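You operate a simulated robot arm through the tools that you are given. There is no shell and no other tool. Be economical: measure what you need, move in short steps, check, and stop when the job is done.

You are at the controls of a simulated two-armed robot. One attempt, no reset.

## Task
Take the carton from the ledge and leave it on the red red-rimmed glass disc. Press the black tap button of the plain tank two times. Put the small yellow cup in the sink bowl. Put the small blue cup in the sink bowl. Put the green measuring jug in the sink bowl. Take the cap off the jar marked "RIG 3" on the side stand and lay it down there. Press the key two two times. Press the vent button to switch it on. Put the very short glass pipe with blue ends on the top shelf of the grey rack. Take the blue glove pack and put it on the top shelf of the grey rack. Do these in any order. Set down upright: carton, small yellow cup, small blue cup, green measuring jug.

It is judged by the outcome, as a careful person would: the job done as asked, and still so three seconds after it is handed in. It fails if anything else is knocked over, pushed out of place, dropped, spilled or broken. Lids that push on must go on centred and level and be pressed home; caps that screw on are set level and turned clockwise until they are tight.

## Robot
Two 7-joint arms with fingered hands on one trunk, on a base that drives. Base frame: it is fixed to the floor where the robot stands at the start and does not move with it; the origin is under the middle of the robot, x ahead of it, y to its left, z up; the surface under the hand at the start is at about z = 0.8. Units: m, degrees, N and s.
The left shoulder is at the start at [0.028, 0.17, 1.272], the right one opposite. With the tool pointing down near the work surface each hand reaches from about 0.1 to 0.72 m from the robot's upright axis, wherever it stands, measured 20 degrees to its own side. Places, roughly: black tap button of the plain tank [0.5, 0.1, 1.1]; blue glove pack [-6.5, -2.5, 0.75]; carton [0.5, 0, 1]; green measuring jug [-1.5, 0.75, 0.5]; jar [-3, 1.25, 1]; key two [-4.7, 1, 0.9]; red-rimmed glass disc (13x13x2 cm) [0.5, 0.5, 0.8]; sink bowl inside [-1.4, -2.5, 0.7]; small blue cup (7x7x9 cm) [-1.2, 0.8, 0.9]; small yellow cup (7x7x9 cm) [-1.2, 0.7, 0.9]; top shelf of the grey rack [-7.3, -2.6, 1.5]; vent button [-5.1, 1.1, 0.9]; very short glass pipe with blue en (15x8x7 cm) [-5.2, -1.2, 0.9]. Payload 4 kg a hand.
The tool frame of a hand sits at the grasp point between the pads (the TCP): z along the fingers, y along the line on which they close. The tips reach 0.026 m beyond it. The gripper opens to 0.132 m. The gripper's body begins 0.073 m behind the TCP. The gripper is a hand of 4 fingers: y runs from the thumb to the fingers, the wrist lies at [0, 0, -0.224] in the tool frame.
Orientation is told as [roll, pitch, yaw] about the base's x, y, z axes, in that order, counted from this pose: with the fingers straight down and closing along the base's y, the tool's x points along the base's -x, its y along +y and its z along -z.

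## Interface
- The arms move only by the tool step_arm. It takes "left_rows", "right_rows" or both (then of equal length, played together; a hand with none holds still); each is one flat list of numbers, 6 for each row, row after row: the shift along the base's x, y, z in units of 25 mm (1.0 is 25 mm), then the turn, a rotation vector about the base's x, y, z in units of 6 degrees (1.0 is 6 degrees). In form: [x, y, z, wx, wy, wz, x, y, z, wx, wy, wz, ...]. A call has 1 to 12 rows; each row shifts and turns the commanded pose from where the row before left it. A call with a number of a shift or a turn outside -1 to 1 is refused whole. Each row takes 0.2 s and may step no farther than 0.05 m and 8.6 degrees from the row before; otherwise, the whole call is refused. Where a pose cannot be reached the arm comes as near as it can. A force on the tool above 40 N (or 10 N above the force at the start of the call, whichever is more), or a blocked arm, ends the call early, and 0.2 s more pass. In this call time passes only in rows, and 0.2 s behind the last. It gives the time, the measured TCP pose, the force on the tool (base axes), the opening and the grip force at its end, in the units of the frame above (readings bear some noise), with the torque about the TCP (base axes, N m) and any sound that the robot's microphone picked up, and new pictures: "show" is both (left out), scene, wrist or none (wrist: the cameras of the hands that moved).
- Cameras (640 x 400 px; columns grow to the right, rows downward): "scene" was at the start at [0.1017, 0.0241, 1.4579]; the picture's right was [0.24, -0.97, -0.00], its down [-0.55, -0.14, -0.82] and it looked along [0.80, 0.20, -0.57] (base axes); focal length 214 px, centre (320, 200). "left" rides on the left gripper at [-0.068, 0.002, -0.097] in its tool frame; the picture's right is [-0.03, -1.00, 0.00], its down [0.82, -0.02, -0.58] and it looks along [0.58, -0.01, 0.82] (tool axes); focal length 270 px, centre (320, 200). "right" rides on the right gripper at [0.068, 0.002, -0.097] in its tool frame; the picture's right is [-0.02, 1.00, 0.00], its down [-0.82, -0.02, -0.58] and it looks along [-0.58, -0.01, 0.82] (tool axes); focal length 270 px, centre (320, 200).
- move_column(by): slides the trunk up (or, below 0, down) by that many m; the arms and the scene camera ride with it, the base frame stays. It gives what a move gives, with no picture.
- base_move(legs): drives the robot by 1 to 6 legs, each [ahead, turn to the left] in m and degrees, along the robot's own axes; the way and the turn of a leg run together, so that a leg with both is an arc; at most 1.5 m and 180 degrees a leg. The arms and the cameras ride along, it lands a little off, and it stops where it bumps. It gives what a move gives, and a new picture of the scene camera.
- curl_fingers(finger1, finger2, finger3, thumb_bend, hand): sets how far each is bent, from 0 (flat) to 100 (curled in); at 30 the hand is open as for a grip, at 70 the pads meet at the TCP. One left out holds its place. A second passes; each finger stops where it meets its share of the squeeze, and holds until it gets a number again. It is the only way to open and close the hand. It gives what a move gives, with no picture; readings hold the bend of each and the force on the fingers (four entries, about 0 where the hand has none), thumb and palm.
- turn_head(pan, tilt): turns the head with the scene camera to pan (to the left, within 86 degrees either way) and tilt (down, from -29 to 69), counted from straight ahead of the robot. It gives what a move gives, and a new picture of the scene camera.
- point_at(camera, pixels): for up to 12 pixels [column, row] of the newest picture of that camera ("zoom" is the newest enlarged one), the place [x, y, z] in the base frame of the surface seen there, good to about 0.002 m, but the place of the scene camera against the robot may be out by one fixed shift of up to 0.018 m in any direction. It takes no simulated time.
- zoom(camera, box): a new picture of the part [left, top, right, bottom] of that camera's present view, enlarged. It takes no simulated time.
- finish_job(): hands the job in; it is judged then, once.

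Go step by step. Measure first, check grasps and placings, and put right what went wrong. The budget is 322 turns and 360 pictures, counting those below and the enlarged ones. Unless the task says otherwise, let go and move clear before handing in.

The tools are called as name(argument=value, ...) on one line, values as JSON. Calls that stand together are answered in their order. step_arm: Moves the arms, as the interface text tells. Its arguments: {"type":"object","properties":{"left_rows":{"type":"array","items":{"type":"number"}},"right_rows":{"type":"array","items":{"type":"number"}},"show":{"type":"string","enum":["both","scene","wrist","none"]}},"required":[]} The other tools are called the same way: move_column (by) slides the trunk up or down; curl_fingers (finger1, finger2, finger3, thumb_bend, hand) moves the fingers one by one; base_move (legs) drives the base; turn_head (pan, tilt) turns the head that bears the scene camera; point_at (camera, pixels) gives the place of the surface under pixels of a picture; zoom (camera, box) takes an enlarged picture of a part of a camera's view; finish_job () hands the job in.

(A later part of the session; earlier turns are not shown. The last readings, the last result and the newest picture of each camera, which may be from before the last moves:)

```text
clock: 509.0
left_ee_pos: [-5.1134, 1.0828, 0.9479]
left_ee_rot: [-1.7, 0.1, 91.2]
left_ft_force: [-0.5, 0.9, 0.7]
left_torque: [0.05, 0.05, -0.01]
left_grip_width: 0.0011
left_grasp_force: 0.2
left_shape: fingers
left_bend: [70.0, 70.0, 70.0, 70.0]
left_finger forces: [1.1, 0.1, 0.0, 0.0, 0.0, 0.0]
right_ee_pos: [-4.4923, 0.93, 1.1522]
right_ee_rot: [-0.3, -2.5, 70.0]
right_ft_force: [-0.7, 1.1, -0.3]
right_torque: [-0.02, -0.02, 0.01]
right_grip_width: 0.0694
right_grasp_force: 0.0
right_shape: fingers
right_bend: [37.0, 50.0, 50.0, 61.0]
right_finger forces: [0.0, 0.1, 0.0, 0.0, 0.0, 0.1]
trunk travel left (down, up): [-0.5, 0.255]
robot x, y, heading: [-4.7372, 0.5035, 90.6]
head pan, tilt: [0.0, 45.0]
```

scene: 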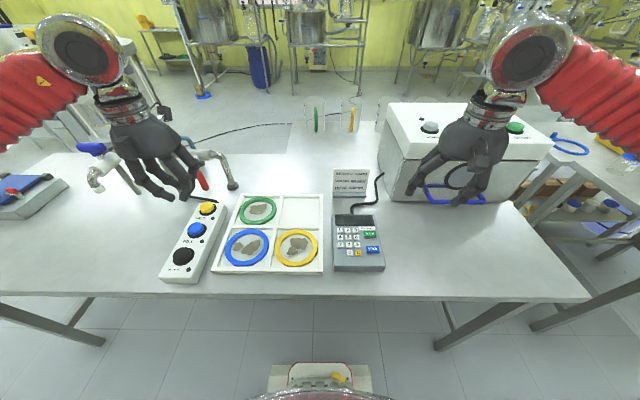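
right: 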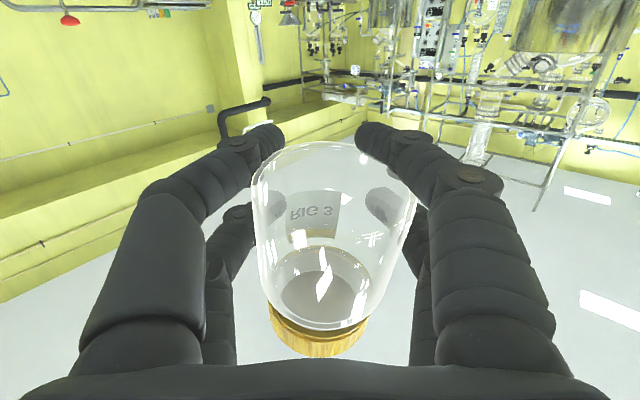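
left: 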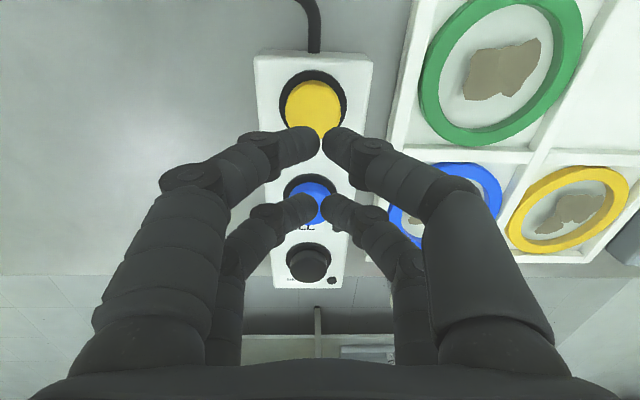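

Touching. A little further, listening for the click.

step_arm(left_rows=[0, 0, -0.2, 0, 0, 0, 0, 0, -0.15, 0, 0, 0], show="none")

```text
clock: 509.6
left_ee_pos: [-5.1131, 1.0838, 0.9406]
left_ee_rot: [-1.6, -0.2, 91.2]
left_ft_force: [-4.5, 1.4, 14.9]
left_torque: [0.25, 0.2, 0.06]
left_grip_width: 0.0009
left_grasp_force: 7.4
left_shape: fingers
left_bend: [71.0, 70.0, 70.0, 70.0]
left_finger forces: [12.9, 0.0, 0.0, 0.1, 2.0, 0.0]
right_ee_pos: [-4.4908, 0.9299, 1.1526]
right_ee_rot: [-0.3, -2.5, 70.0]
right_ft_force: [-1.0, 0.6, 0.2]
right_torque: [0.01, -0.02, -0.01]
right_grip_width: 0.0696
right_grasp_force: 0.0
right_shape: fingers
right_bend: [37.0, 50.0, 50.0, 61.0]
right_finger forces: [0.0, 0.0, 0.1, 0.0, 0.1, 0.0]
trunk travel left (down, up): [-0.5, 0.255]
robot x, y, heading: [-4.7386, 0.5088, 90.8]
head pan, tilt: [0.0, 45.0]
heard: click
```

Click heard. Raising the left hand and checking the VENT lamp; then preparing the right hand with one extended finger.

step_arm(left_rows=[0, 0, 0.9, 0, 0, 0, 0, 0, 0.9, 0, 0, 0, 0, 0, 0.9, 0, 0, 0, 0, 0, 0.9, 0, 0, 0, 0, -0.9, 0.9, 0, 0, 0, 0, -0.9, 0.9, 0, 0, 0, 0, -0.9, 0.9, 0, 0, 0, 0, -0.9, 0, 0, 0, 0], show="none")

curl_fingers(hand="right", finger1=60, finger2=100, finger3=100, thumb_bend=30)

zoom(camera="scene", box=[150, 190, 240, 290])

```text
clock: 511.4
left_ee_pos: [-5.1103, 0.9924, 1.0955]
left_ee_rot: [-1.7, 0.2, 91.0]
left_ft_force: [0.9, 0.0, -0.9]
left_torque: [0.03, -0.01, 0.02]
left_grip_width: 0.001
left_grasp_force: 0.2
left_shape: fingers
left_bend: [70.0, 70.0, 70.0, 70.0]
left_finger forces: [0.1, 0.1, 0.0, 0.0, 0.0, 0.0]
right_ee_pos: [-4.4917, 0.93, 1.1515]
right_ee_rot: [-0.3, -2.5, 69.9]
right_ft_force: [0.7, -0.6, 0.3]
right_torque: [-0.01, 0.03, -0.03]
right_grip_width: 0.0696
right_grasp_force: 0.2
right_shape: fingers
right_bend: [37.0, 50.0, 50.0, 61.0]
right_finger forces: [0.0, 0.0, 0.0, 0.0, 0.0, 0.0]
trunk travel left (down, up): [-0.5, 0.255]
robot x, y, heading: [-4.7408, 0.5055, 90.6]
head pan, tilt: [0.0, 45.0]
```

```text
clock: 512.4
left_ee_pos: [-5.1106, 0.9936, 1.0953]
left_ee_rot: [-1.6, 0.1, 91.1]
left_ft_force: [-0.5, 0.2, 0.3]
left_torque: [0.01, 0.03, 0.01]
left_grip_width: 0.0009
left_grasp_force: 0.1
left_shape: fingers
left_bend: [70.0, 70.0, 70.0, 70.0]
left_finger forces: [0.0, 0.0, 0.1, 0.1, 0.0, 0.1]
right_ee_pos: [-4.4916, 0.9313, 1.1522]
right_ee_rot: [-0.3, -2.4, 69.9]
right_ft_force: [0.4, -0.1, 0.5]
right_torque: [0.01, 0.01, -0.03]
right_grip_width: 0.083
right_grasp_force: 0.0
right_shape: fingers
right_bend: [60.0, 73.0, 73.0, 30.0]
right_finger forces: [0.1, 0.0, 0.0, 0.0, 0.1, 0.1]
trunk travel left (down, up): [-0.5, 0.255]
robot x, y, heading: [-4.7365, 0.5099, 90.9]
head pan, tilt: [0.0, 45.0]
```

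```text
4.00 times, centred on (195, 240) of scene
```

zoom: 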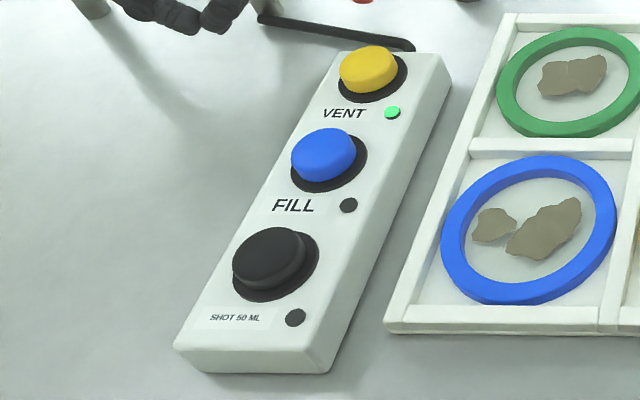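

VENT lamp is lit green. Now key 2: I'll close the right fingers and move over the keypad so the nearer finger pair lands on key 2 and the other over the inert display.

curl_fingers(hand="right", finger1=72, finger2=72, finger3=72, thumb_bend=72)

step_arm(right_rows=[-0.85, 0.45, -0.3, 0, 0, 0.42, -0.85, 0.45, -0.3, 0, 0, 0.42, -0.85, 0.45, -0.3, 0, 0, 0.42, -0.85, 0.45, -0.5, 0, 0, 0.42, -0.85, 0.45, -0.7, 0, 0, 0.42, -0.85, 0.45, -0.9, 0, 0, 0.42, -0.85, 0.45, -0.9, 0, 0, 0.42, -0.85, 0.45, -0.9, 0, 0, 0.42], show="wrist")

zoom(camera="right", box=[220, 40, 420, 240])

```text
clock: 513.4
left_ee_pos: [-5.1123, 0.9927, 1.096]
left_ee_rot: [-1.7, 0.1, 91.3]
left_ft_force: [0.7, -0.4, 0.2]
left_torque: [0.0, -0.03, -0.03]
left_grip_width: 0.001
left_grasp_force: 0.1
left_shape: fingers
left_bend: [70.0, 70.0, 70.0, 70.0]
left_finger forces: [0.0, 0.0, 0.0, 0.0, 0.1, 0.0]
right_ee_pos: [-4.4921, 0.9305, 1.1517]
right_ee_rot: [-0.3, -2.5, 70.0]
right_ft_force: [-0.1, -0.4, 0.0]
right_torque: [0.0, -0.01, 0.01]
right_grip_width: 0.0001
right_grasp_force: 0.1
right_shape: fingers
right_bend: [72.0, 72.0, 72.0, 71.0]
right_finger forces: [0.1, 0.1, 0.0, 0.0, 0.1, 0.0]
trunk travel left (down, up): [-0.5, 0.255]
robot x, y, heading: [-4.7349, 0.5039, 90.6]
head pan, tilt: [0.0, 45.0]
```

```text
clock: 515.2
left_ee_pos: [-5.1122, 0.9932, 1.0943]
left_ee_rot: [-1.8, 0.2, 91.1]
left_ft_force: [0.4, 0.7, -0.7]
left_torque: [0.0, -0.04, -0.01]
left_grip_width: 0.0011
left_grasp_force: 0.2
left_shape: fingers
left_bend: [70.0, 70.0, 70.0, 70.0]
left_finger forces: [0.0, 0.0, 0.0, 0.0, 0.1, 0.1]
right_ee_pos: [-4.6638, 1.0212, 1.0297]
right_ee_rot: [-0.3, -2.4, 90.2]
right_ft_force: [-0.1, -0.4, -0.4]
right_torque: [-0.04, -0.04, 0.04]
right_grip_width: 0.0001
right_grasp_force: 0.1
right_shape: fingers
right_bend: [72.0, 72.0, 72.0, 71.0]
right_finger forces: [0.0, 0.1, 0.0, 0.0, 0.1, 0.0]
trunk travel left (down, up): [-0.5, 0.255]
robot x, y, heading: [-4.731, 0.5102, 90.7]
head pan, tilt: [0.0, 45.0]
```

right: 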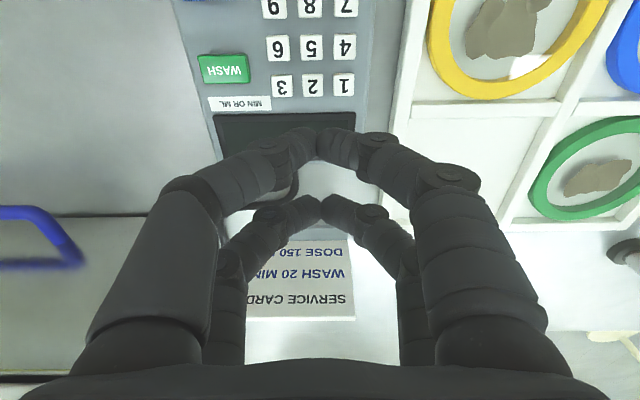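

```text
2.00 times, centred on (320, 140) of right
```

zoom: 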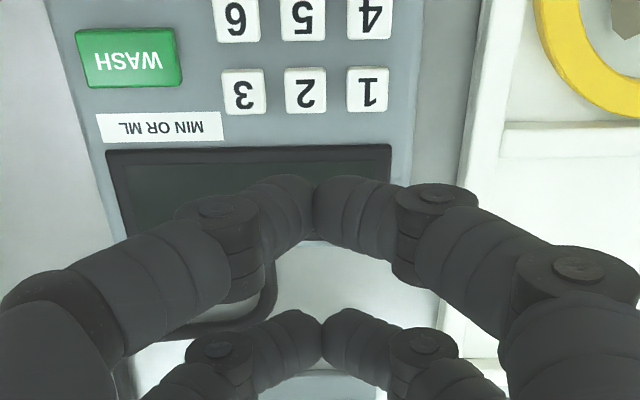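

point_at(camera="right", pixels=[[313, 86], [343, 84], [282, 86], [312, 48], [300, 120], [320, 104]])

```text
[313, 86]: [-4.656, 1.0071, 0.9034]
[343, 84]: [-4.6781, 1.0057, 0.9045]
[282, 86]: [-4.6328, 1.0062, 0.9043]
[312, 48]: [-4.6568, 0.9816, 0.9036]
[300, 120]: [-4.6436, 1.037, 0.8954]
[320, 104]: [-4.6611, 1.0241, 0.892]
```

Key 2 is at (-4.656,1.007), top z 0.904, keys 22 mm apart. I'll tilt the hand 25° sideways so that a single fingertip leads, and come down on it.

step_arm(right_rows=[0.08, -0.02, 0, 0, 1, 0, 0.08, -0.02, 0, 0, 1, 0, 0.08, 0, -0.5, 0, 1, 0, 0.08, 0, -0.9, 0, 1, 0, 0, 0, -0.9, 0, 0.2, 0, 0, 0, -0.9, 0, 0, 0], show="wrist")

zoom(camera="right", box=[220, 40, 420, 240])

```text
clock: 516.6
left_ee_pos: [-5.1108, 0.9921, 1.0967]
left_ee_rot: [-1.6, 0.1, 91.1]
left_ft_force: [-0.2, -0.2, 0.2]
left_torque: [0.02, 0.0, 0.02]
left_grip_width: 0.0012
left_grasp_force: 0.2
left_shape: fingers
left_bend: [70.0, 70.0, 70.0, 70.0]
left_finger forces: [0.1, 0.1, 0.0, 0.0, 0.1, 0.0]
right_ee_pos: [-4.6524, 1.0193, 0.9513]
right_ee_rot: [25.0, -2.3, 89.1]
right_ft_force: [0.3, 0.0, -0.2]
right_torque: [0.03, 0.01, 0.01]
right_grip_width: 0.0
right_grasp_force: 0.0
right_shape: fingers
right_bend: [72.0, 72.0, 72.0, 71.0]
right_finger forces: [0.1, 0.1, 0.1, 0.0, 0.1, 0.1]
trunk travel left (down, up): [-0.5, 0.255]
robot x, y, heading: [-4.7329, 0.5059, 90.5]
head pan, tilt: [0.0, 45.0]
```

right: 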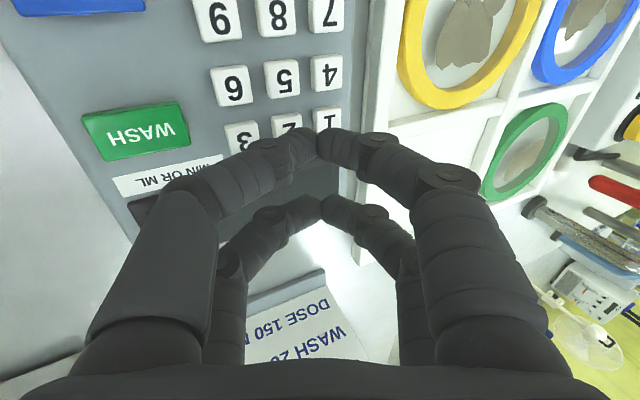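

```text
2.00 times, centred on (320, 140) of right
```

zoom: 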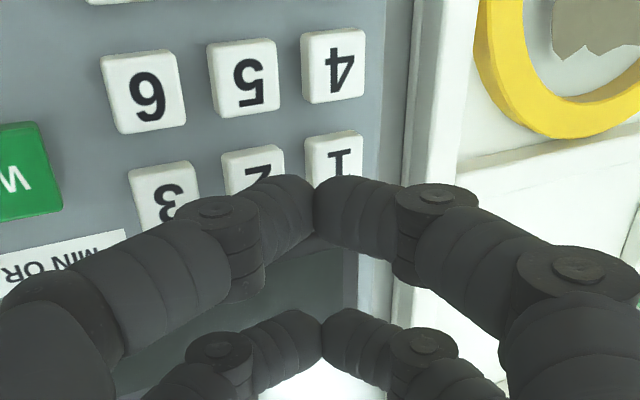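

The leading fingertip should land on key 2. Lowering to contact and pressing in small steps.

step_arm(right_rows=[0, 0, -0.5, 0, 0, 0, 0, 0, -0.2, 0, 0, 0], show="wrist")

zoom(camera="right", box=[220, 40, 420, 240])

```text
clock: 517.2
left_ee_pos: [-5.1131, 0.9923, 1.0965]
left_ee_rot: [-1.7, 0.1, 91.1]
left_ft_force: [0.0, 0.6, -1.0]
left_torque: [-0.01, -0.01, -0.01]
left_grip_width: 0.0006
left_grasp_force: 0.0
left_shape: fingers
left_bend: [70.0, 70.0, 70.0, 70.0]
left_finger forces: [0.1, 0.0, 0.0, 0.1, 0.0, 0.0]
right_ee_pos: [-4.654, 1.0189, 0.9341]
right_ee_rot: [24.9, -2.2, 89.1]
right_ft_force: [-0.1, -0.1, -0.6]
right_torque: [0.01, 0.02, 0.02]
right_grip_width: 0.0
right_grasp_force: 0.0
right_shape: fingers
right_bend: [72.0, 72.0, 72.0, 71.0]
right_finger forces: [0.0, 0.0, 0.0, 0.0, 0.1, 0.1]
trunk travel left (down, up): [-0.5, 0.255]
robot x, y, heading: [-4.7366, 0.5024, 90.8]
head pan, tilt: [0.0, 45.0]
```

right: 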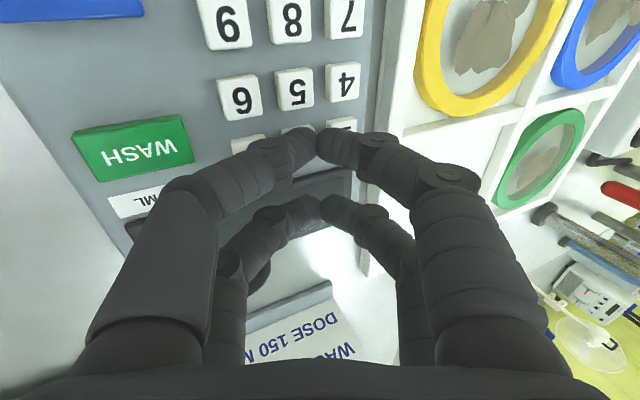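

```text
2.00 times, centred on (320, 140) of right
```

zoom: 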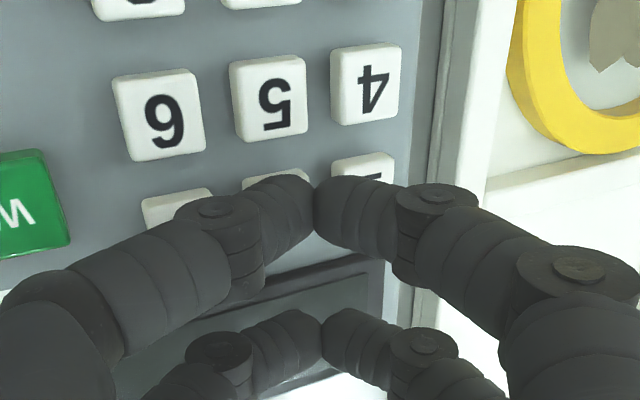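

step_arm(right_rows=[-0.05, 0, -0.15, 0, 0, 0, 0, 0, -0.12, 0, 0, 0], show="none")

```text
clock: 517.8
left_ee_pos: [-5.1117, 0.9934, 1.0974]
left_ee_rot: [-1.7, 0.1, 91.1]
left_ft_force: [0.5, 0.2, 0.3]
left_torque: [-0.02, -0.03, 0.02]
left_grip_width: 0.0008
left_grasp_force: 0.1
left_shape: fingers
left_bend: [70.0, 70.0, 70.0, 70.0]
left_finger forces: [0.0, 0.1, 0.1, 0.0, 0.0, 0.0]
right_ee_pos: [-4.6555, 1.019, 0.9279]
right_ee_rot: [25.0, -2.5, 89.1]
right_ft_force: [0.5, 0.0, 3.9]
right_torque: [-0.12, 0.0, 0.05]
right_grip_width: 0.0002
right_grasp_force: 2.8
right_shape: fingers
right_bend: [72.0, 72.0, 72.0, 71.0]
right_finger forces: [0.0, 0.0, 0.1, 0.1, 6.1, 0.0]
trunk travel left (down, up): [-0.5, 0.255]
robot x, y, heading: [-4.7359, 0.5068, 90.8]
head pan, tilt: [0.0, 45.0]
heard: click
```

Click (thumb tip, 6 N). Release and press a second time.

step_arm(right_rows=[0, 0, 0.5, 0, 0, 0, 0, 0, 0, 0, 0, 0], show="none")

zoom(camera="scene", box=[310, 190, 410, 280])

```text
clock: 518.4
left_ee_pos: [-5.1112, 0.9928, 1.0957]
left_ee_rot: [-1.6, 0.1, 91.1]
left_ft_force: [-0.7, 0.2, -1.0]
left_torque: [-0.03, 0.03, -0.03]
left_grip_width: 0.0008
left_grasp_force: 0.0
left_shape: fingers
left_bend: [70.0, 70.0, 70.0, 70.0]
left_finger forces: [0.1, 0.0, 0.0, 0.0, 0.0, 0.0]
right_ee_pos: [-4.6556, 1.0193, 0.9389]
right_ee_rot: [24.9, -2.3, 89.1]
right_ft_force: [0.5, 0.0, 1.1]
right_torque: [0.02, 0.02, 0.02]
right_grip_width: 0.0001
right_grasp_force: 0.2
right_shape: fingers
right_bend: [72.0, 72.0, 72.0, 71.0]
right_finger forces: [0.1, 0.0, 0.1, 0.0, 0.0, 0.0]
trunk travel left (down, up): [-0.5, 0.255]
robot x, y, heading: [-4.7376, 0.5074, 90.6]
head pan, tilt: [0.0, 45.0]
```

```text
4.44 times, centred on (360, 235) of scene
```

zoom: 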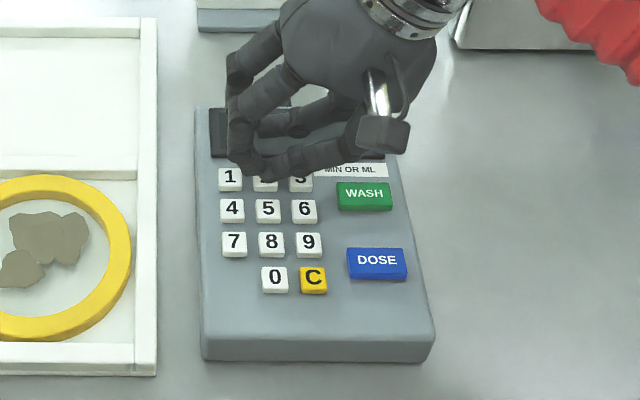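

Aligned over key 2; display hidden. Second press.

step_arm(right_rows=[0, 0, -0.3, 0, 0, 0, 0, 0, -0.2, 0, 0, 0], show="none")

step_arm(right_rows=[0, 0, 0.7, 0, 0, 0, 0, 0, 0.9, 0, 0, 0, 0, -0.5, 0.9, 0, -1, 0, 0.3, -0.8, 0.9, 0, -1, 0, 0.5, -0.8, 0.9, 0, -1, 0, 0.5, -0.8, 0.5, 0, -1, 0, 0.5, -0.5, 0.3, 0, -0.15, 0], show="scene")

zoom(camera="scene", box=[310, 190, 410, 280])

```text
clock: 519.0
left_ee_pos: [-5.1107, 0.9922, 1.0959]
left_ee_rot: [-1.7, 0.0, 91.0]
left_ft_force: [-0.3, 0.7, 0.0]
left_torque: [0.0, 0.02, 0.0]
left_grip_width: 0.001
left_grasp_force: 0.0
left_shape: fingers
left_bend: [70.0, 70.0, 70.0, 70.0]
left_finger forces: [0.0, 0.0, 0.0, 0.0, 0.1, 0.1]
right_ee_pos: [-4.6542, 1.0185, 0.9294]
right_ee_rot: [24.8, -2.3, 89.0]
right_ft_force: [0.9, -0.2, 3.3]
right_torque: [-0.04, -0.05, 0.02]
right_grip_width: 0.0
right_grasp_force: 2.3
right_shape: fingers
right_bend: [72.0, 72.0, 72.0, 71.0]
right_finger forces: [0.1, 0.0, 0.1, 0.0, 5.1, 0.0]
trunk travel left (down, up): [-0.5, 0.255]
robot x, y, heading: [-4.7339, 0.5059, 90.8]
head pan, tilt: [0.0, 45.0]
heard: click
```

```text
clock: 520.6
left_ee_pos: [-5.1111, 0.9927, 1.0959]
left_ee_rot: [-1.7, 0.1, 91.2]
left_ft_force: [0.4, 0.0, -1.1]
left_torque: [-0.01, 0.02, -0.01]
left_grip_width: 0.0011
left_grasp_force: 0.0
left_shape: fingers
left_bend: [70.0, 70.0, 70.0, 70.0]
left_finger forces: [0.0, 0.0, 0.0, 0.0, 0.0, 0.0]
right_ee_pos: [-4.6072, 0.9331, 1.0537]
right_ee_rot: [-0.1, -2.5, 90.1]
right_ft_force: [0.3, 0.5, 0.5]
right_torque: [0.01, 0.0, -0.01]
right_grip_width: 0.0
right_grasp_force: 0.0
right_shape: fingers
right_bend: [72.0, 72.0, 72.0, 71.0]
right_finger forces: [0.1, 0.0, 0.0, 0.1, 0.0, 0.0]
trunk travel left (down, up): [-0.5, 0.255]
robot x, y, heading: [-4.7357, 0.5078, 90.7]
head pan, tilt: [0.0, 45.0]
```

scene: 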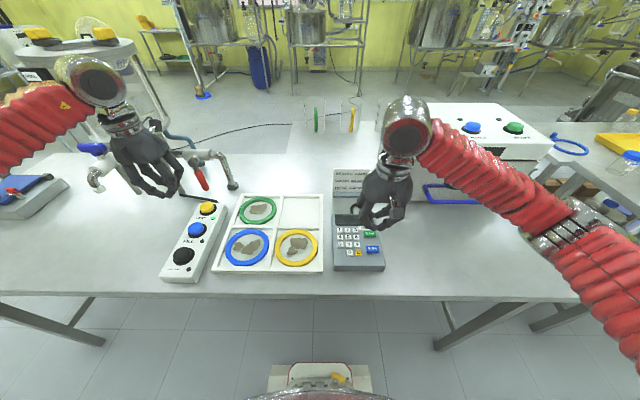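

```text
4.44 times, centred on (360, 235) of scene
```

zoom: 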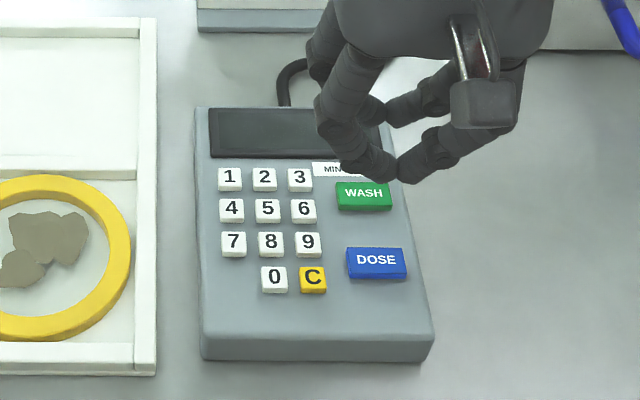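

Two clicks registered on key 2. Next: the glass pipe near (-5.2,-1.2). I'll back off and turn around toward -y.

base_move(legs=[[-0.3, 0], [0, 45]])

base_move(legs=[[0, 45]])

base_move(legs=[[0, 45]])

turn_head(pan=20, tilt=25)

```text
clock: 524.9
left_ee_pos: [-5.34, 0.2943, 1.0951]
left_ee_rot: [-1.7, 0.1, 134.9]
left_ft_force: [0.5, 0.2, 0.6]
left_torque: [-0.01, 0.0, 0.03]
left_grip_width: 0.0006
left_grasp_force: 0.1
left_shape: fingers
left_bend: [70.0, 70.0, 70.0, 70.0]
left_finger forces: [0.0, 0.0, 0.0, 0.0, 0.0, 0.0]
right_ee_pos: [-4.9366, 0.5998, 1.0523]
right_ee_rot: [0.0, -2.4, 134.2]
right_ft_force: [-0.5, -0.4, 0.2]
right_torque: [0.01, 0.0, 0.03]
right_grip_width: 0.0
right_grasp_force: 0.1
right_shape: fingers
right_bend: [72.0, 72.0, 72.0, 71.0]
right_finger forces: [0.0, 0.0, 0.0, 0.0, 0.0, 0.1]
trunk travel left (down, up): [-0.5, 0.255]
robot x, y, heading: [-4.7002, 0.2331, 134.6]
head pan, tilt: [0.0, 45.0]
```

scene: 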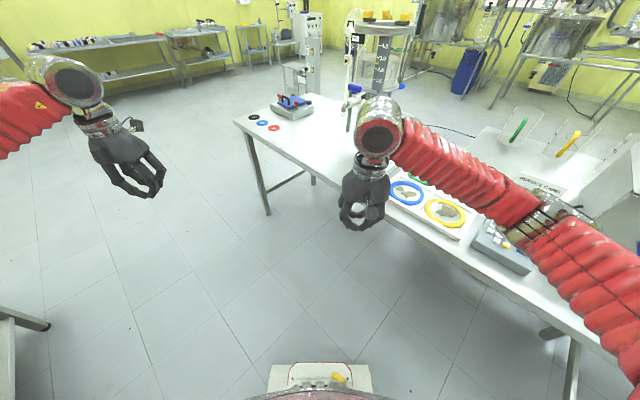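

```text
clock: 527.6
left_ee_pos: [-5.1621, -0.1502, 1.0952]
left_ee_rot: [-1.7, 0.2, -179.4]
left_ft_force: [-0.5, 0.9, -0.2]
left_torque: [0.02, -0.03, 0.0]
left_grip_width: 0.001
left_grasp_force: 0.1
left_shape: fingers
left_bend: [70.0, 70.0, 70.0, 70.0]
left_finger forces: [0.1, 0.0, 0.0, 0.0, 0.0, 0.0]
right_ee_pos: [-5.0978, 0.351, 1.0523]
right_ee_rot: [0.1, -2.5, 179.7]
right_ft_force: [-1.1, 0.4, 1.1]
right_torque: [-0.01, 0.01, -0.02]
right_grip_width: 0.0
right_grasp_force: 0.1
right_shape: fingers
right_bend: [72.0, 71.0, 72.0, 71.0]
right_finger forces: [0.0, 0.0, 0.1, 0.0, 0.0, 0.0]
trunk travel left (down, up): [-0.5, 0.255]
robot x, y, heading: [-4.6753, 0.2666, -179.8]
head pan, tilt: [0.0, 45.0]
```

scene: 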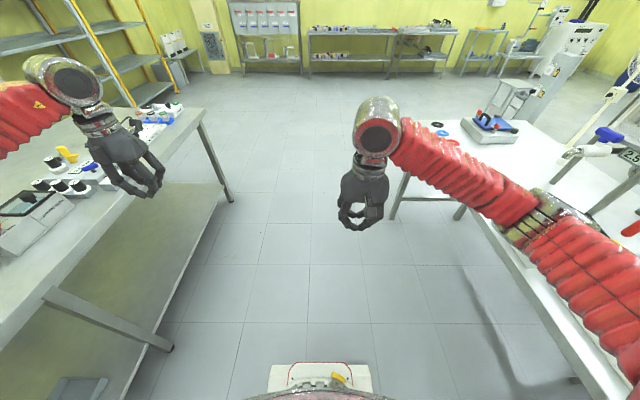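

```text
clock: 530.4
left_ee_pos: [-4.7195, -0.3734, 1.0964]
left_ee_rot: [-1.6, 0.0, -133.9]
left_ft_force: [0.6, 0.0, -0.4]
left_torque: [-0.01, -0.02, -0.01]
left_grip_width: 0.0009
left_grasp_force: 0.0
left_shape: fingers
left_bend: [70.0, 70.0, 70.0, 70.0]
left_finger forces: [0.0, 0.0, 0.1, 0.1, 0.0, 0.1]
right_ee_pos: [-5.0316, 0.0244, 1.0535]
right_ee_rot: [0.0, -2.5, -134.8]
right_ft_force: [-0.3, 0.1, 0.4]
right_torque: [0.02, 0.02, 0.04]
right_grip_width: 0.0
right_grasp_force: 0.0
right_shape: fingers
right_bend: [72.0, 71.0, 72.0, 71.0]
right_finger forces: [0.1, 0.1, 0.0, 0.1, 0.0, 0.0]
trunk travel left (down, up): [-0.5, 0.255]
robot x, y, heading: [-4.704, 0.2958, -134.5]
head pan, tilt: [0.0, 45.0]
```

scene: 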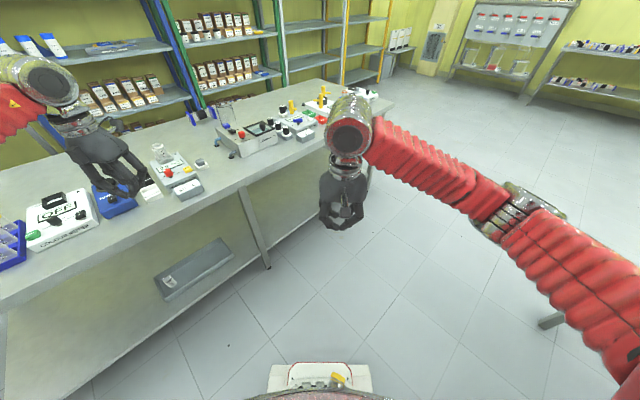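

```text
clock: 531.2
left_ee_pos: [-4.7226, -0.3693, 1.0985]
left_ee_rot: [-1.6, 0.1, -133.8]
left_ft_force: [0.0, -0.7, -0.2]
left_torque: [-0.05, -0.01, 0.03]
left_grip_width: 0.001
left_grasp_force: 0.0
left_shape: fingers
left_bend: [70.0, 70.0, 70.0, 70.0]
left_finger forces: [0.1, 0.1, 0.0, 0.0, 0.0, 0.1]
right_ee_pos: [-5.0352, 0.0297, 1.055]
right_ee_rot: [0.0, -2.5, -134.8]
right_ft_force: [-0.7, -0.6, -0.2]
right_torque: [0.0, 0.0, 0.01]
right_grip_width: 0.0001
right_grasp_force: 0.1
right_shape: fingers
right_bend: [72.0, 71.0, 71.0, 71.0]
right_finger forces: [0.1, 0.0, 0.0, 0.0, 0.0, 0.0]
trunk travel left (down, up): [-0.5, 0.255]
robot x, y, heading: [-4.6988, 0.2993, -134.5]
head pan, tilt: [20.0, 25.0]
```

scene: 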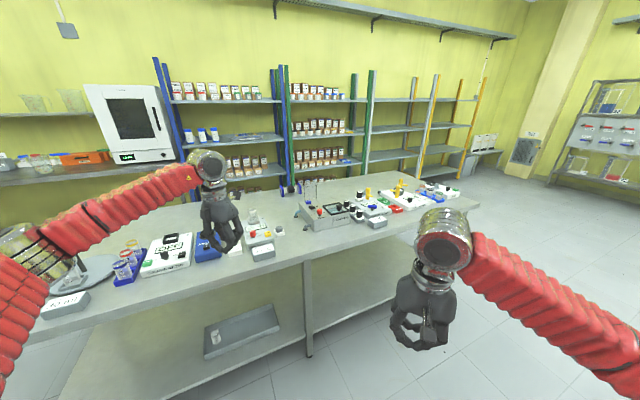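

zoom(camera="scene", box=[290, 155, 470, 245])

```text
3.56 times, centred on (380, 200) of scene
```

zoom: 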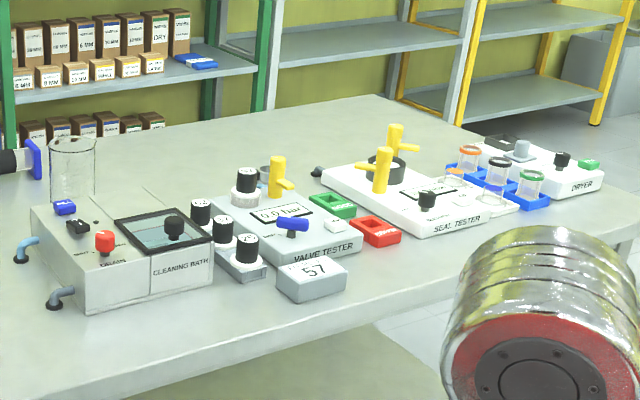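

zoom(camera="scene", box=[265, 165, 355, 225])

point_at(camera="zoom", pixels=[[130, 170], [160, 160], [180, 150], [250, 140], [320, 130], [420, 100], [100, 180]])

```text
6.67 times, centred on (310, 195) of scene
```

zoom: 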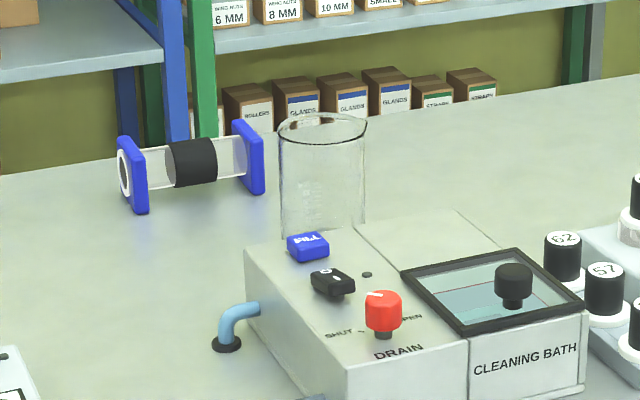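

```text
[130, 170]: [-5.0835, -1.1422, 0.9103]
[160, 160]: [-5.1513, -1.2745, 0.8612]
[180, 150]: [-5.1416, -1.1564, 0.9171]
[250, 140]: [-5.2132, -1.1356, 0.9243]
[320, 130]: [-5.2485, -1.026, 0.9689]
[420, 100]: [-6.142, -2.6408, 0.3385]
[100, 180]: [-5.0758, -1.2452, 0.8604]
```

The pipe (blue square ends, black middle band) lies along x at about (-5.147,-1.14), too deep from this side; I'll approach from the back of the table. Measuring the table's far end first.

point_at(camera="scene", pixels=[[478, 198], [472, 210], [470, 180], [310, 350], [420, 160], [560, 170], [460, 125], [500, 35]])

turn_head(pan=-25, tilt=20)

```text
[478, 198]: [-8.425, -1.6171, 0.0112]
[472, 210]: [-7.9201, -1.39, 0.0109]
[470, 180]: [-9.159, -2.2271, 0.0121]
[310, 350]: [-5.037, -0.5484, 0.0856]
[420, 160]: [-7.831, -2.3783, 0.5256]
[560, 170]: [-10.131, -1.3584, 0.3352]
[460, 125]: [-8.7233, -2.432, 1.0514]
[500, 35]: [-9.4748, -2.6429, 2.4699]
```

```text
clock: 532.3
left_ee_pos: [-4.7211, -0.3701, 1.0959]
left_ee_rot: [-1.6, 0.1, -133.9]
left_ft_force: [0.4, 0.0, 0.1]
left_torque: [-0.02, -0.01, -0.02]
left_grip_width: 0.0012
left_grasp_force: 0.0
left_shape: fingers
left_bend: [70.0, 70.0, 70.0, 70.0]
left_finger forces: [0.0, 0.0, 0.0, 0.1, 0.1, 0.0]
right_ee_pos: [-5.0335, 0.0288, 1.0552]
right_ee_rot: [0.1, -2.5, -134.8]
right_ft_force: [-0.1, 0.3, -0.3]
right_torque: [0.02, 0.0, 0.01]
right_grip_width: 0.0001
right_grasp_force: 0.1
right_shape: fingers
right_bend: [72.0, 71.0, 71.0, 71.0]
right_finger forces: [0.1, 0.1, 0.0, 0.0, 0.0, 0.0]
trunk travel left (down, up): [-0.5, 0.255]
robot x, y, heading: [-4.6993, 0.2967, -134.5]
head pan, tilt: [-25.0, 20.0]
```

scene: 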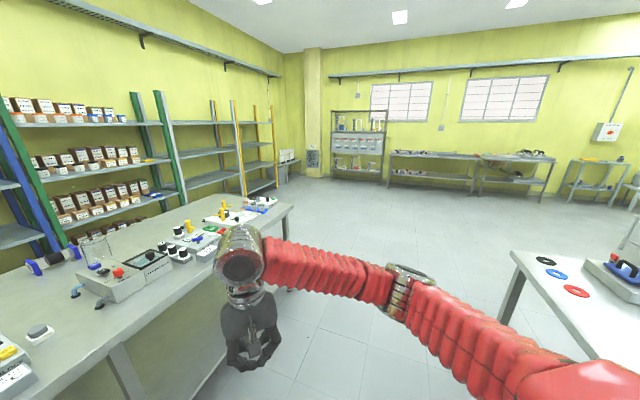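

point_at(camera="scene", pixels=[[290, 206], [287, 285], [515, 255], [195, 125], [215, 150], [190, 123], [205, 180], [255, 118], [60, 255]])

zoom(camera="scene", box=[120, 80, 300, 220])

```text
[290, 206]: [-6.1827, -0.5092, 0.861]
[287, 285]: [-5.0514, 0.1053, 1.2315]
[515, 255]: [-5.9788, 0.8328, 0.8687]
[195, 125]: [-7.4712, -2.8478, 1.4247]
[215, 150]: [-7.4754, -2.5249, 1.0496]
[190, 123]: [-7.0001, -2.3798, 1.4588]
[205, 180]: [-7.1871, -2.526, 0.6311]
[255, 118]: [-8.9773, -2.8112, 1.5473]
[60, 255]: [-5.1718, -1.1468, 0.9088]
```

```text
2.86 times, centred on (210, 150) of scene
```

zoom: 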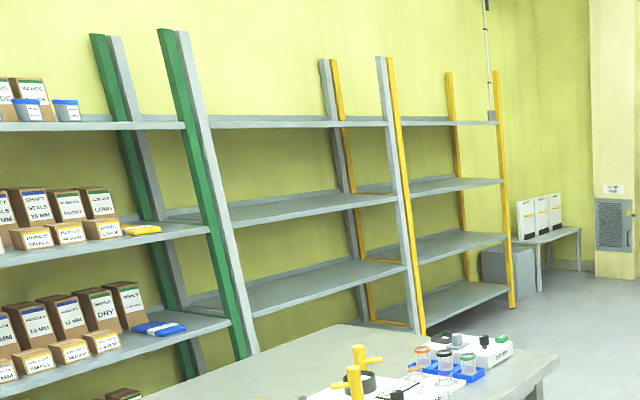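

The grey rack spans x about -6.85 to -7.85 with an empty top shelf (z ≈ 1.445); the blue pack is on the green rack near (-6.5,-2.5). I'll drive around the table's west end to its back side.

base_move(legs=[[0, -45], [1.5, 0], [0.5, 0], [0, 45]])

base_move(legs=[[0, 45], [1.5, 0]])

```text
clock: 533.6
left_ee_pos: [-4.8684, -0.3315, 1.0989]
left_ee_rot: [-1.5, 0.2, -144.1]
left_ft_force: [-0.5, 0.4, 0.6]
left_torque: [-0.04, -0.03, -0.02]
left_grip_width: 0.001
left_grasp_force: 0.1
left_shape: fingers
left_bend: [70.0, 70.0, 70.0, 70.0]
left_finger forces: [0.0, 0.0, 0.0, 0.0, 0.0, 0.0]
right_ee_pos: [-5.1053, 0.1172, 1.0552]
right_ee_rot: [0.3, -2.6, -145.1]
right_ft_force: [-0.9, 0.9, 0.3]
right_torque: [-0.03, -0.01, -0.01]
right_grip_width: 0.0002
right_grasp_force: 0.1
right_shape: fingers
right_bend: [72.0, 71.0, 71.0, 71.0]
right_finger forces: [0.1, 0.1, 0.0, 0.0, 0.0, 0.0]
trunk travel left (down, up): [-0.5, 0.255]
robot x, y, heading: [-4.6988, 0.2838, -146.1]
head pan, tilt: [-25.0, 20.0]
stopped in leg 1: the robot was blocked; the commanded pose is now the measured one
```

scene: 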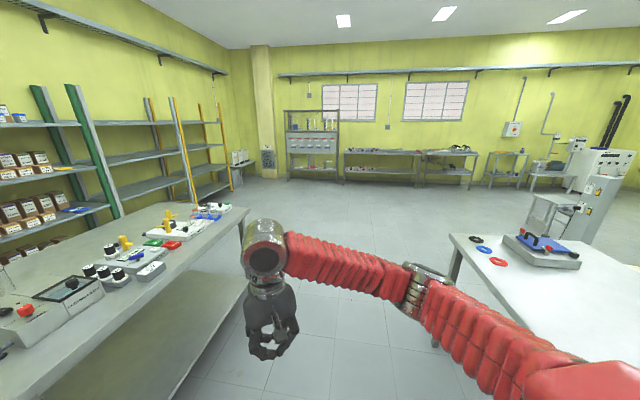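

```text
clock: 536.9
left_ee_pos: [-4.3857, -0.2907, 1.0971]
left_ee_rot: [-1.7, 0.2, -99.3]
left_ft_force: [0.8, -0.3, -0.9]
left_torque: [0.01, 0.01, -0.02]
left_grip_width: 0.001
left_grasp_force: 0.1
left_shape: fingers
left_bend: [70.0, 70.0, 70.0, 70.0]
left_finger forces: [0.0, 0.0, 0.0, 0.1, 0.1, 0.0]
right_ee_pos: [-4.8668, -0.1382, 1.0561]
right_ee_rot: [-0.1, -2.4, -100.3]
right_ft_force: [0.2, -0.2, -0.2]
right_torque: [0.04, 0.01, -0.02]
right_grip_width: 0.0002
right_grasp_force: 0.1
right_shape: fingers
right_bend: [72.0, 71.0, 71.0, 71.0]
right_finger forces: [0.0, 0.0, 0.0, 0.1, 0.1, 0.0]
trunk travel left (down, up): [-0.5, 0.255]
robot x, y, heading: [-4.7498, 0.2799, -99.6]
head pan, tilt: [-25.0, 20.0]
stopped in leg 2: the robot was blocked; the commanded pose is now the measured one
```

scene: 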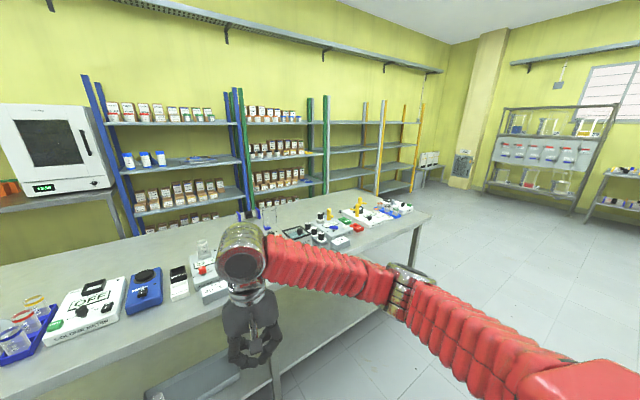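

The first turn was blocked, so the sequence didn't run as planned; the robot is at (-4.75,0.28), facing the table. I'll move slightly away from the key table and turn right again in steps.

base_move(legs=[[0.1, 0], [0, -40]])

base_move(legs=[[0.1, -40]])

```text
clock: 540.1
left_ee_pos: [-4.8558, -0.486, 1.0984]
left_ee_rot: [-1.7, 0.1, -139.9]
left_ft_force: [0.3, -1.2, 0.8]
left_torque: [0.03, 0.02, 0.01]
left_grip_width: 0.0011
left_grasp_force: 0.0
left_shape: fingers
left_bend: [70.0, 70.0, 70.0, 70.0]
left_finger forces: [0.0, 0.0, 0.0, 0.0, 0.1, 0.1]
right_ee_pos: [-5.1268, -0.058, 1.0564]
right_ee_rot: [0.0, -2.5, -140.8]
right_ft_force: [-0.6, -1.3, 0.5]
right_torque: [0.03, 0.0, 0.02]
right_grip_width: 0.0
right_grasp_force: 0.1
right_shape: fingers
right_bend: [72.0, 71.0, 71.0, 71.0]
right_finger forces: [0.0, 0.0, 0.1, 0.0, 0.1, 0.0]
trunk travel left (down, up): [-0.5, 0.255]
robot x, y, heading: [-4.74, 0.1496, -139.9]
head pan, tilt: [-25.0, 20.0]
```

scene: 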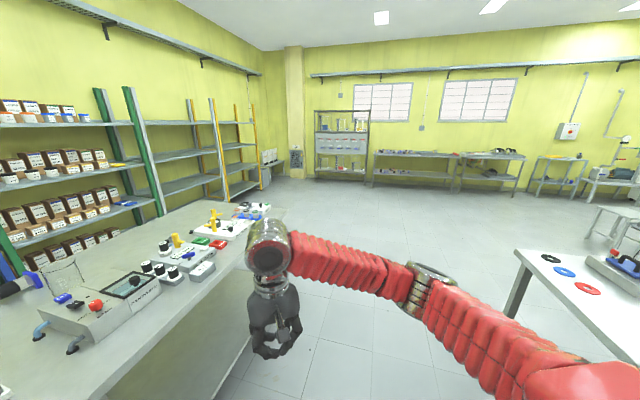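

```text
clock: 542.7
left_ee_pos: [-5.3077, -0.321, 1.1007]
left_ee_rot: [-1.7, 0.3, 179.6]
left_ft_force: [-0.3, 0.1, -0.2]
left_torque: [0.02, 0.02, -0.01]
left_grip_width: 0.001
left_grasp_force: 0.0
left_shape: fingers
left_bend: [70.0, 70.0, 70.0, 70.0]
left_finger forces: [0.0, 0.0, 0.0, 0.0, 0.0, 0.0]
right_ee_pos: [-5.2334, 0.1795, 1.0567]
right_ee_rot: [-0.1, -2.5, 178.6]
right_ft_force: [-0.3, 0.8, 0.4]
right_torque: [-0.01, -0.02, -0.01]
right_grip_width: 0.0
right_grasp_force: 0.0
right_shape: fingers
right_bend: [72.0, 71.0, 71.0, 71.0]
right_finger forces: [0.0, 0.0, 0.0, 0.0, 0.0, 0.0]
trunk travel left (down, up): [-0.5, 0.255]
robot x, y, heading: [-4.808, 0.0821, 179.4]
head pan, tilt: [-25.0, 20.0]
```

scene: 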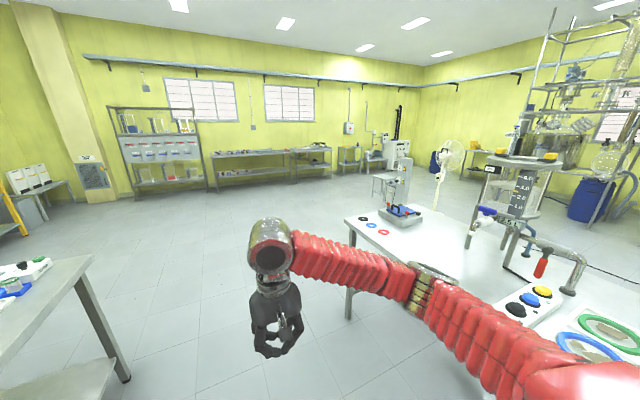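

Now facing -x. Driving past the table's end.

base_move(legs=[[1.5, 0], [0.45, 0], [0, 45]])

base_move(legs=[[0, 46]])

```text
clock: 554.7
left_ee_pos: [-6.7998, -0.4939, 1.1]
left_ee_rot: [-1.6, 0.3, -137.0]
left_ft_force: [0.1, 0.2, -0.4]
left_torque: [0.01, -0.02, -0.03]
left_grip_width: 0.0013
left_grasp_force: 0.0
left_shape: fingers
left_bend: [70.0, 70.0, 70.0, 70.0]
left_finger forces: [0.0, 0.0, 0.0, 0.0, 0.1, 0.0]
right_ee_pos: [-7.0879, -0.0772, 1.0574]
right_ee_rot: [0.0, -2.5, -138.1]
right_ft_force: [0.2, -0.2, 0.4]
right_torque: [0.0, 0.04, -0.01]
right_grip_width: 0.0001
right_grasp_force: 0.1
right_shape: fingers
right_bend: [72.0, 71.0, 71.0, 71.0]
right_finger forces: [0.0, 0.1, 0.0, 0.0, 0.1, 0.0]
trunk travel left (down, up): [-0.5, 0.255]
robot x, y, heading: [-6.7371, 0.1726, -137.3]
head pan, tilt: [-25.0, 20.0]
```

scene: 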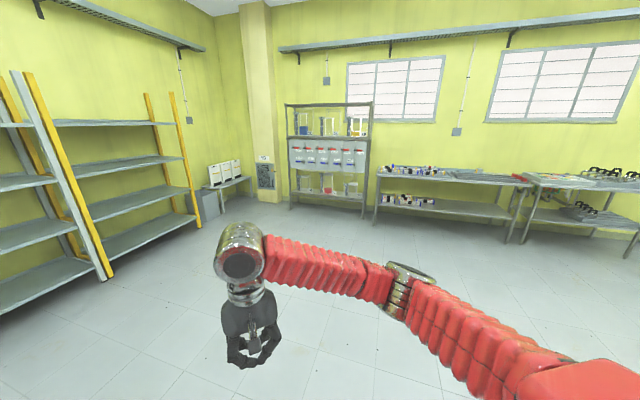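

```text
clock: 557.5
left_ee_pos: [-6.3274, -0.2957, 1.101]
left_ee_rot: [-1.6, 0.2, -90.8]
left_ft_force: [0.3, -0.3, 0.5]
left_torque: [-0.01, 0.04, -0.04]
left_grip_width: 0.0009
left_grasp_force: 0.1
left_shape: fingers
left_bend: [70.0, 70.0, 70.0, 70.0]
left_finger forces: [0.0, 0.0, 0.0, 0.1, 0.0, 0.0]
right_ee_pos: [-6.828, -0.2184, 1.0586]
right_ee_rot: [0.1, -2.6, -91.9]
right_ft_force: [-0.2, 0.1, 0.0]
right_torque: [0.01, 0.03, -0.02]
right_grip_width: 0.0001
right_grasp_force: 0.1
right_shape: fingers
right_bend: [72.0, 71.0, 71.0, 71.0]
right_finger forces: [0.0, 0.1, 0.0, 0.0, 0.1, 0.1]
trunk travel left (down, up): [-0.5, 0.255]
robot x, y, heading: [-6.773, 0.2098, -91.0]
head pan, tilt: [-25.0, 20.0]
```

scene: 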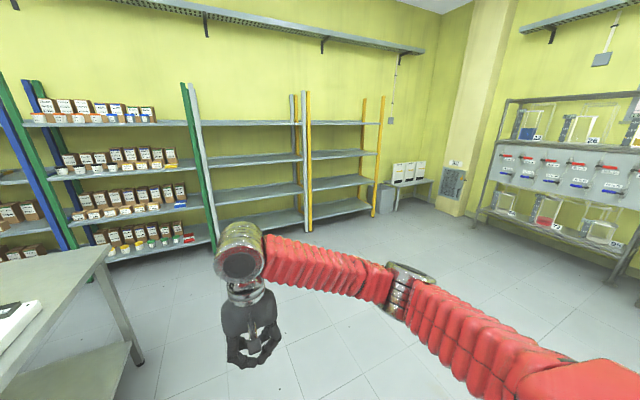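

The racks are ahead; the blue pack is on the green rack at about (180,204). Measuring it, then doing the gloves first as they are close.

point_at(camera="scene", pixels=[[180, 204], [174, 207], [187, 203], [170, 165], [195, 200], [180, 188], [240, 127], [200, 128], [290, 124]])

base_move(legs=[[1.5, 0], [0.35, 0]])

turn_head(pan=15, tilt=35)

```text
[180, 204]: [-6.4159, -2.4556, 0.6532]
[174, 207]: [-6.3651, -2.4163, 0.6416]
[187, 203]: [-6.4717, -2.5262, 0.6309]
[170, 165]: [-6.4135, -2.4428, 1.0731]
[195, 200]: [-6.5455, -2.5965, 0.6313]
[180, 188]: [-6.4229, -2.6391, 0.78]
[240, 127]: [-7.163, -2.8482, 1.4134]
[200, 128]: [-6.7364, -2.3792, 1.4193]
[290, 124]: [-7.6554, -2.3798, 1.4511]
```

```text
clock: 567.0
left_ee_pos: [-6.341, -2.1631, 1.0995]
left_ee_rot: [-1.6, 0.2, -90.3]
left_ft_force: [0.9, 0.3, 0.0]
left_torque: [0.0, 0.0, -0.01]
left_grip_width: 0.001
left_grasp_force: 0.0
left_shape: fingers
left_bend: [70.0, 70.0, 70.0, 70.0]
left_finger forces: [0.0, 0.0, 0.0, 0.1, 0.0, 0.0]
right_ee_pos: [-6.8411, -2.0915, 1.058]
right_ee_rot: [0.0, -2.3, -91.2]
right_ft_force: [-0.1, -0.1, -0.1]
right_torque: [0.04, 0.02, -0.01]
right_grip_width: 0.0
right_grasp_force: 0.1
right_shape: fingers
right_bend: [72.0, 71.0, 71.0, 71.0]
right_finger forces: [0.0, 0.1, 0.1, 0.0, 0.1, 0.0]
trunk travel left (down, up): [-0.5, 0.255]
robot x, y, heading: [-6.7899, -1.6596, -90.4]
head pan, tilt: [-25.0, 20.0]
```

scene: 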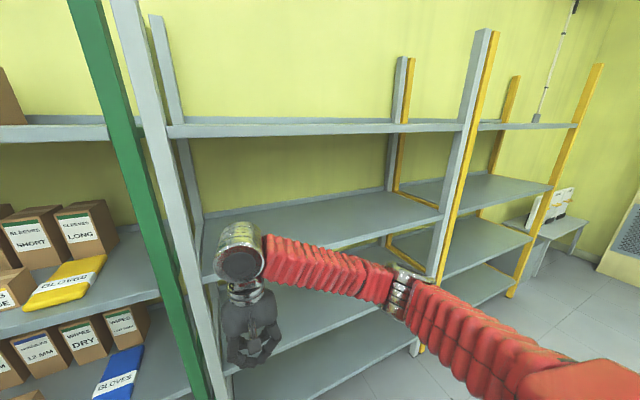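

```text
clock: 568.0
left_ee_pos: [-6.3404, -2.1632, 1.1016]
left_ee_rot: [-1.7, 0.2, -90.2]
left_ft_force: [0.3, 0.1, -0.4]
left_torque: [-0.02, 0.01, 0.0]
left_grip_width: 0.0011
left_grasp_force: 0.0
left_shape: fingers
left_bend: [70.0, 70.0, 70.0, 70.0]
left_finger forces: [0.0, 0.0, 0.0, 0.0, 0.1, 0.0]
right_ee_pos: [-6.8419, -2.0895, 1.059]
right_ee_rot: [0.0, -2.4, -91.1]
right_ft_force: [0.7, 0.6, 0.3]
right_torque: [0.01, 0.0, 0.02]
right_grip_width: 0.0
right_grasp_force: 0.1
right_shape: fingers
right_bend: [72.0, 71.0, 71.0, 71.0]
right_finger forces: [0.0, 0.0, 0.0, 0.1, 0.0, 0.0]
trunk travel left (down, up): [-0.5, 0.255]
robot x, y, heading: [-6.7863, -1.6663, -90.8]
head pan, tilt: [15.0, 35.0]
```

scene: 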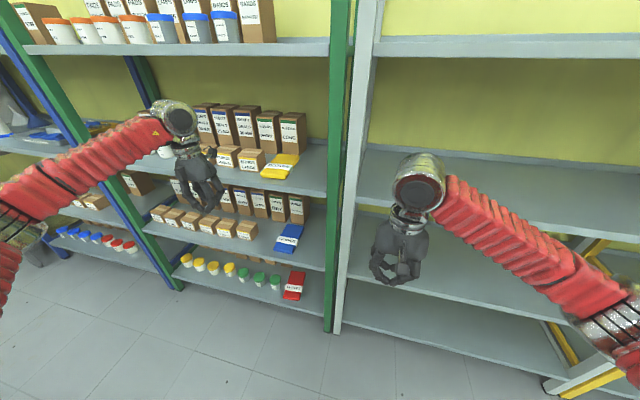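

zoom(camera="scene", box=[225, 195, 345, 275])

point_at(camera="zoom", pixels=[[335, 230], [270, 285], [360, 285], [325, 165], [405, 165], [315, 295], [315, 310], [400, 310], [120, 170], [60, 230], [370, 170]])

```text
5.00 times, centred on (285, 235) of scene
```

zoom: 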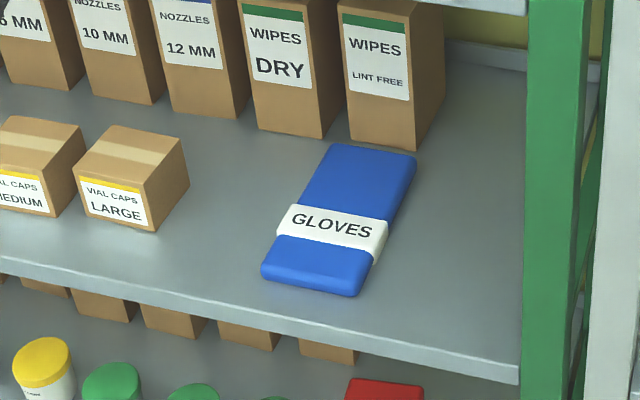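

```text
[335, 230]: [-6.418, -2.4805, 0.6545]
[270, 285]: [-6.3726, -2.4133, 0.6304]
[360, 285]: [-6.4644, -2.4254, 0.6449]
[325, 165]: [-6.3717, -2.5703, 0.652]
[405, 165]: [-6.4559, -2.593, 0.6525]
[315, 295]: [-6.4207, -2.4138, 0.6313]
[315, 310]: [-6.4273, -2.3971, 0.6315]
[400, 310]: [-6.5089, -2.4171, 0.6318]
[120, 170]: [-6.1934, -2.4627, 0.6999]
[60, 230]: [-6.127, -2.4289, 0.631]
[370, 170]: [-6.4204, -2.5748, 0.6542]
```

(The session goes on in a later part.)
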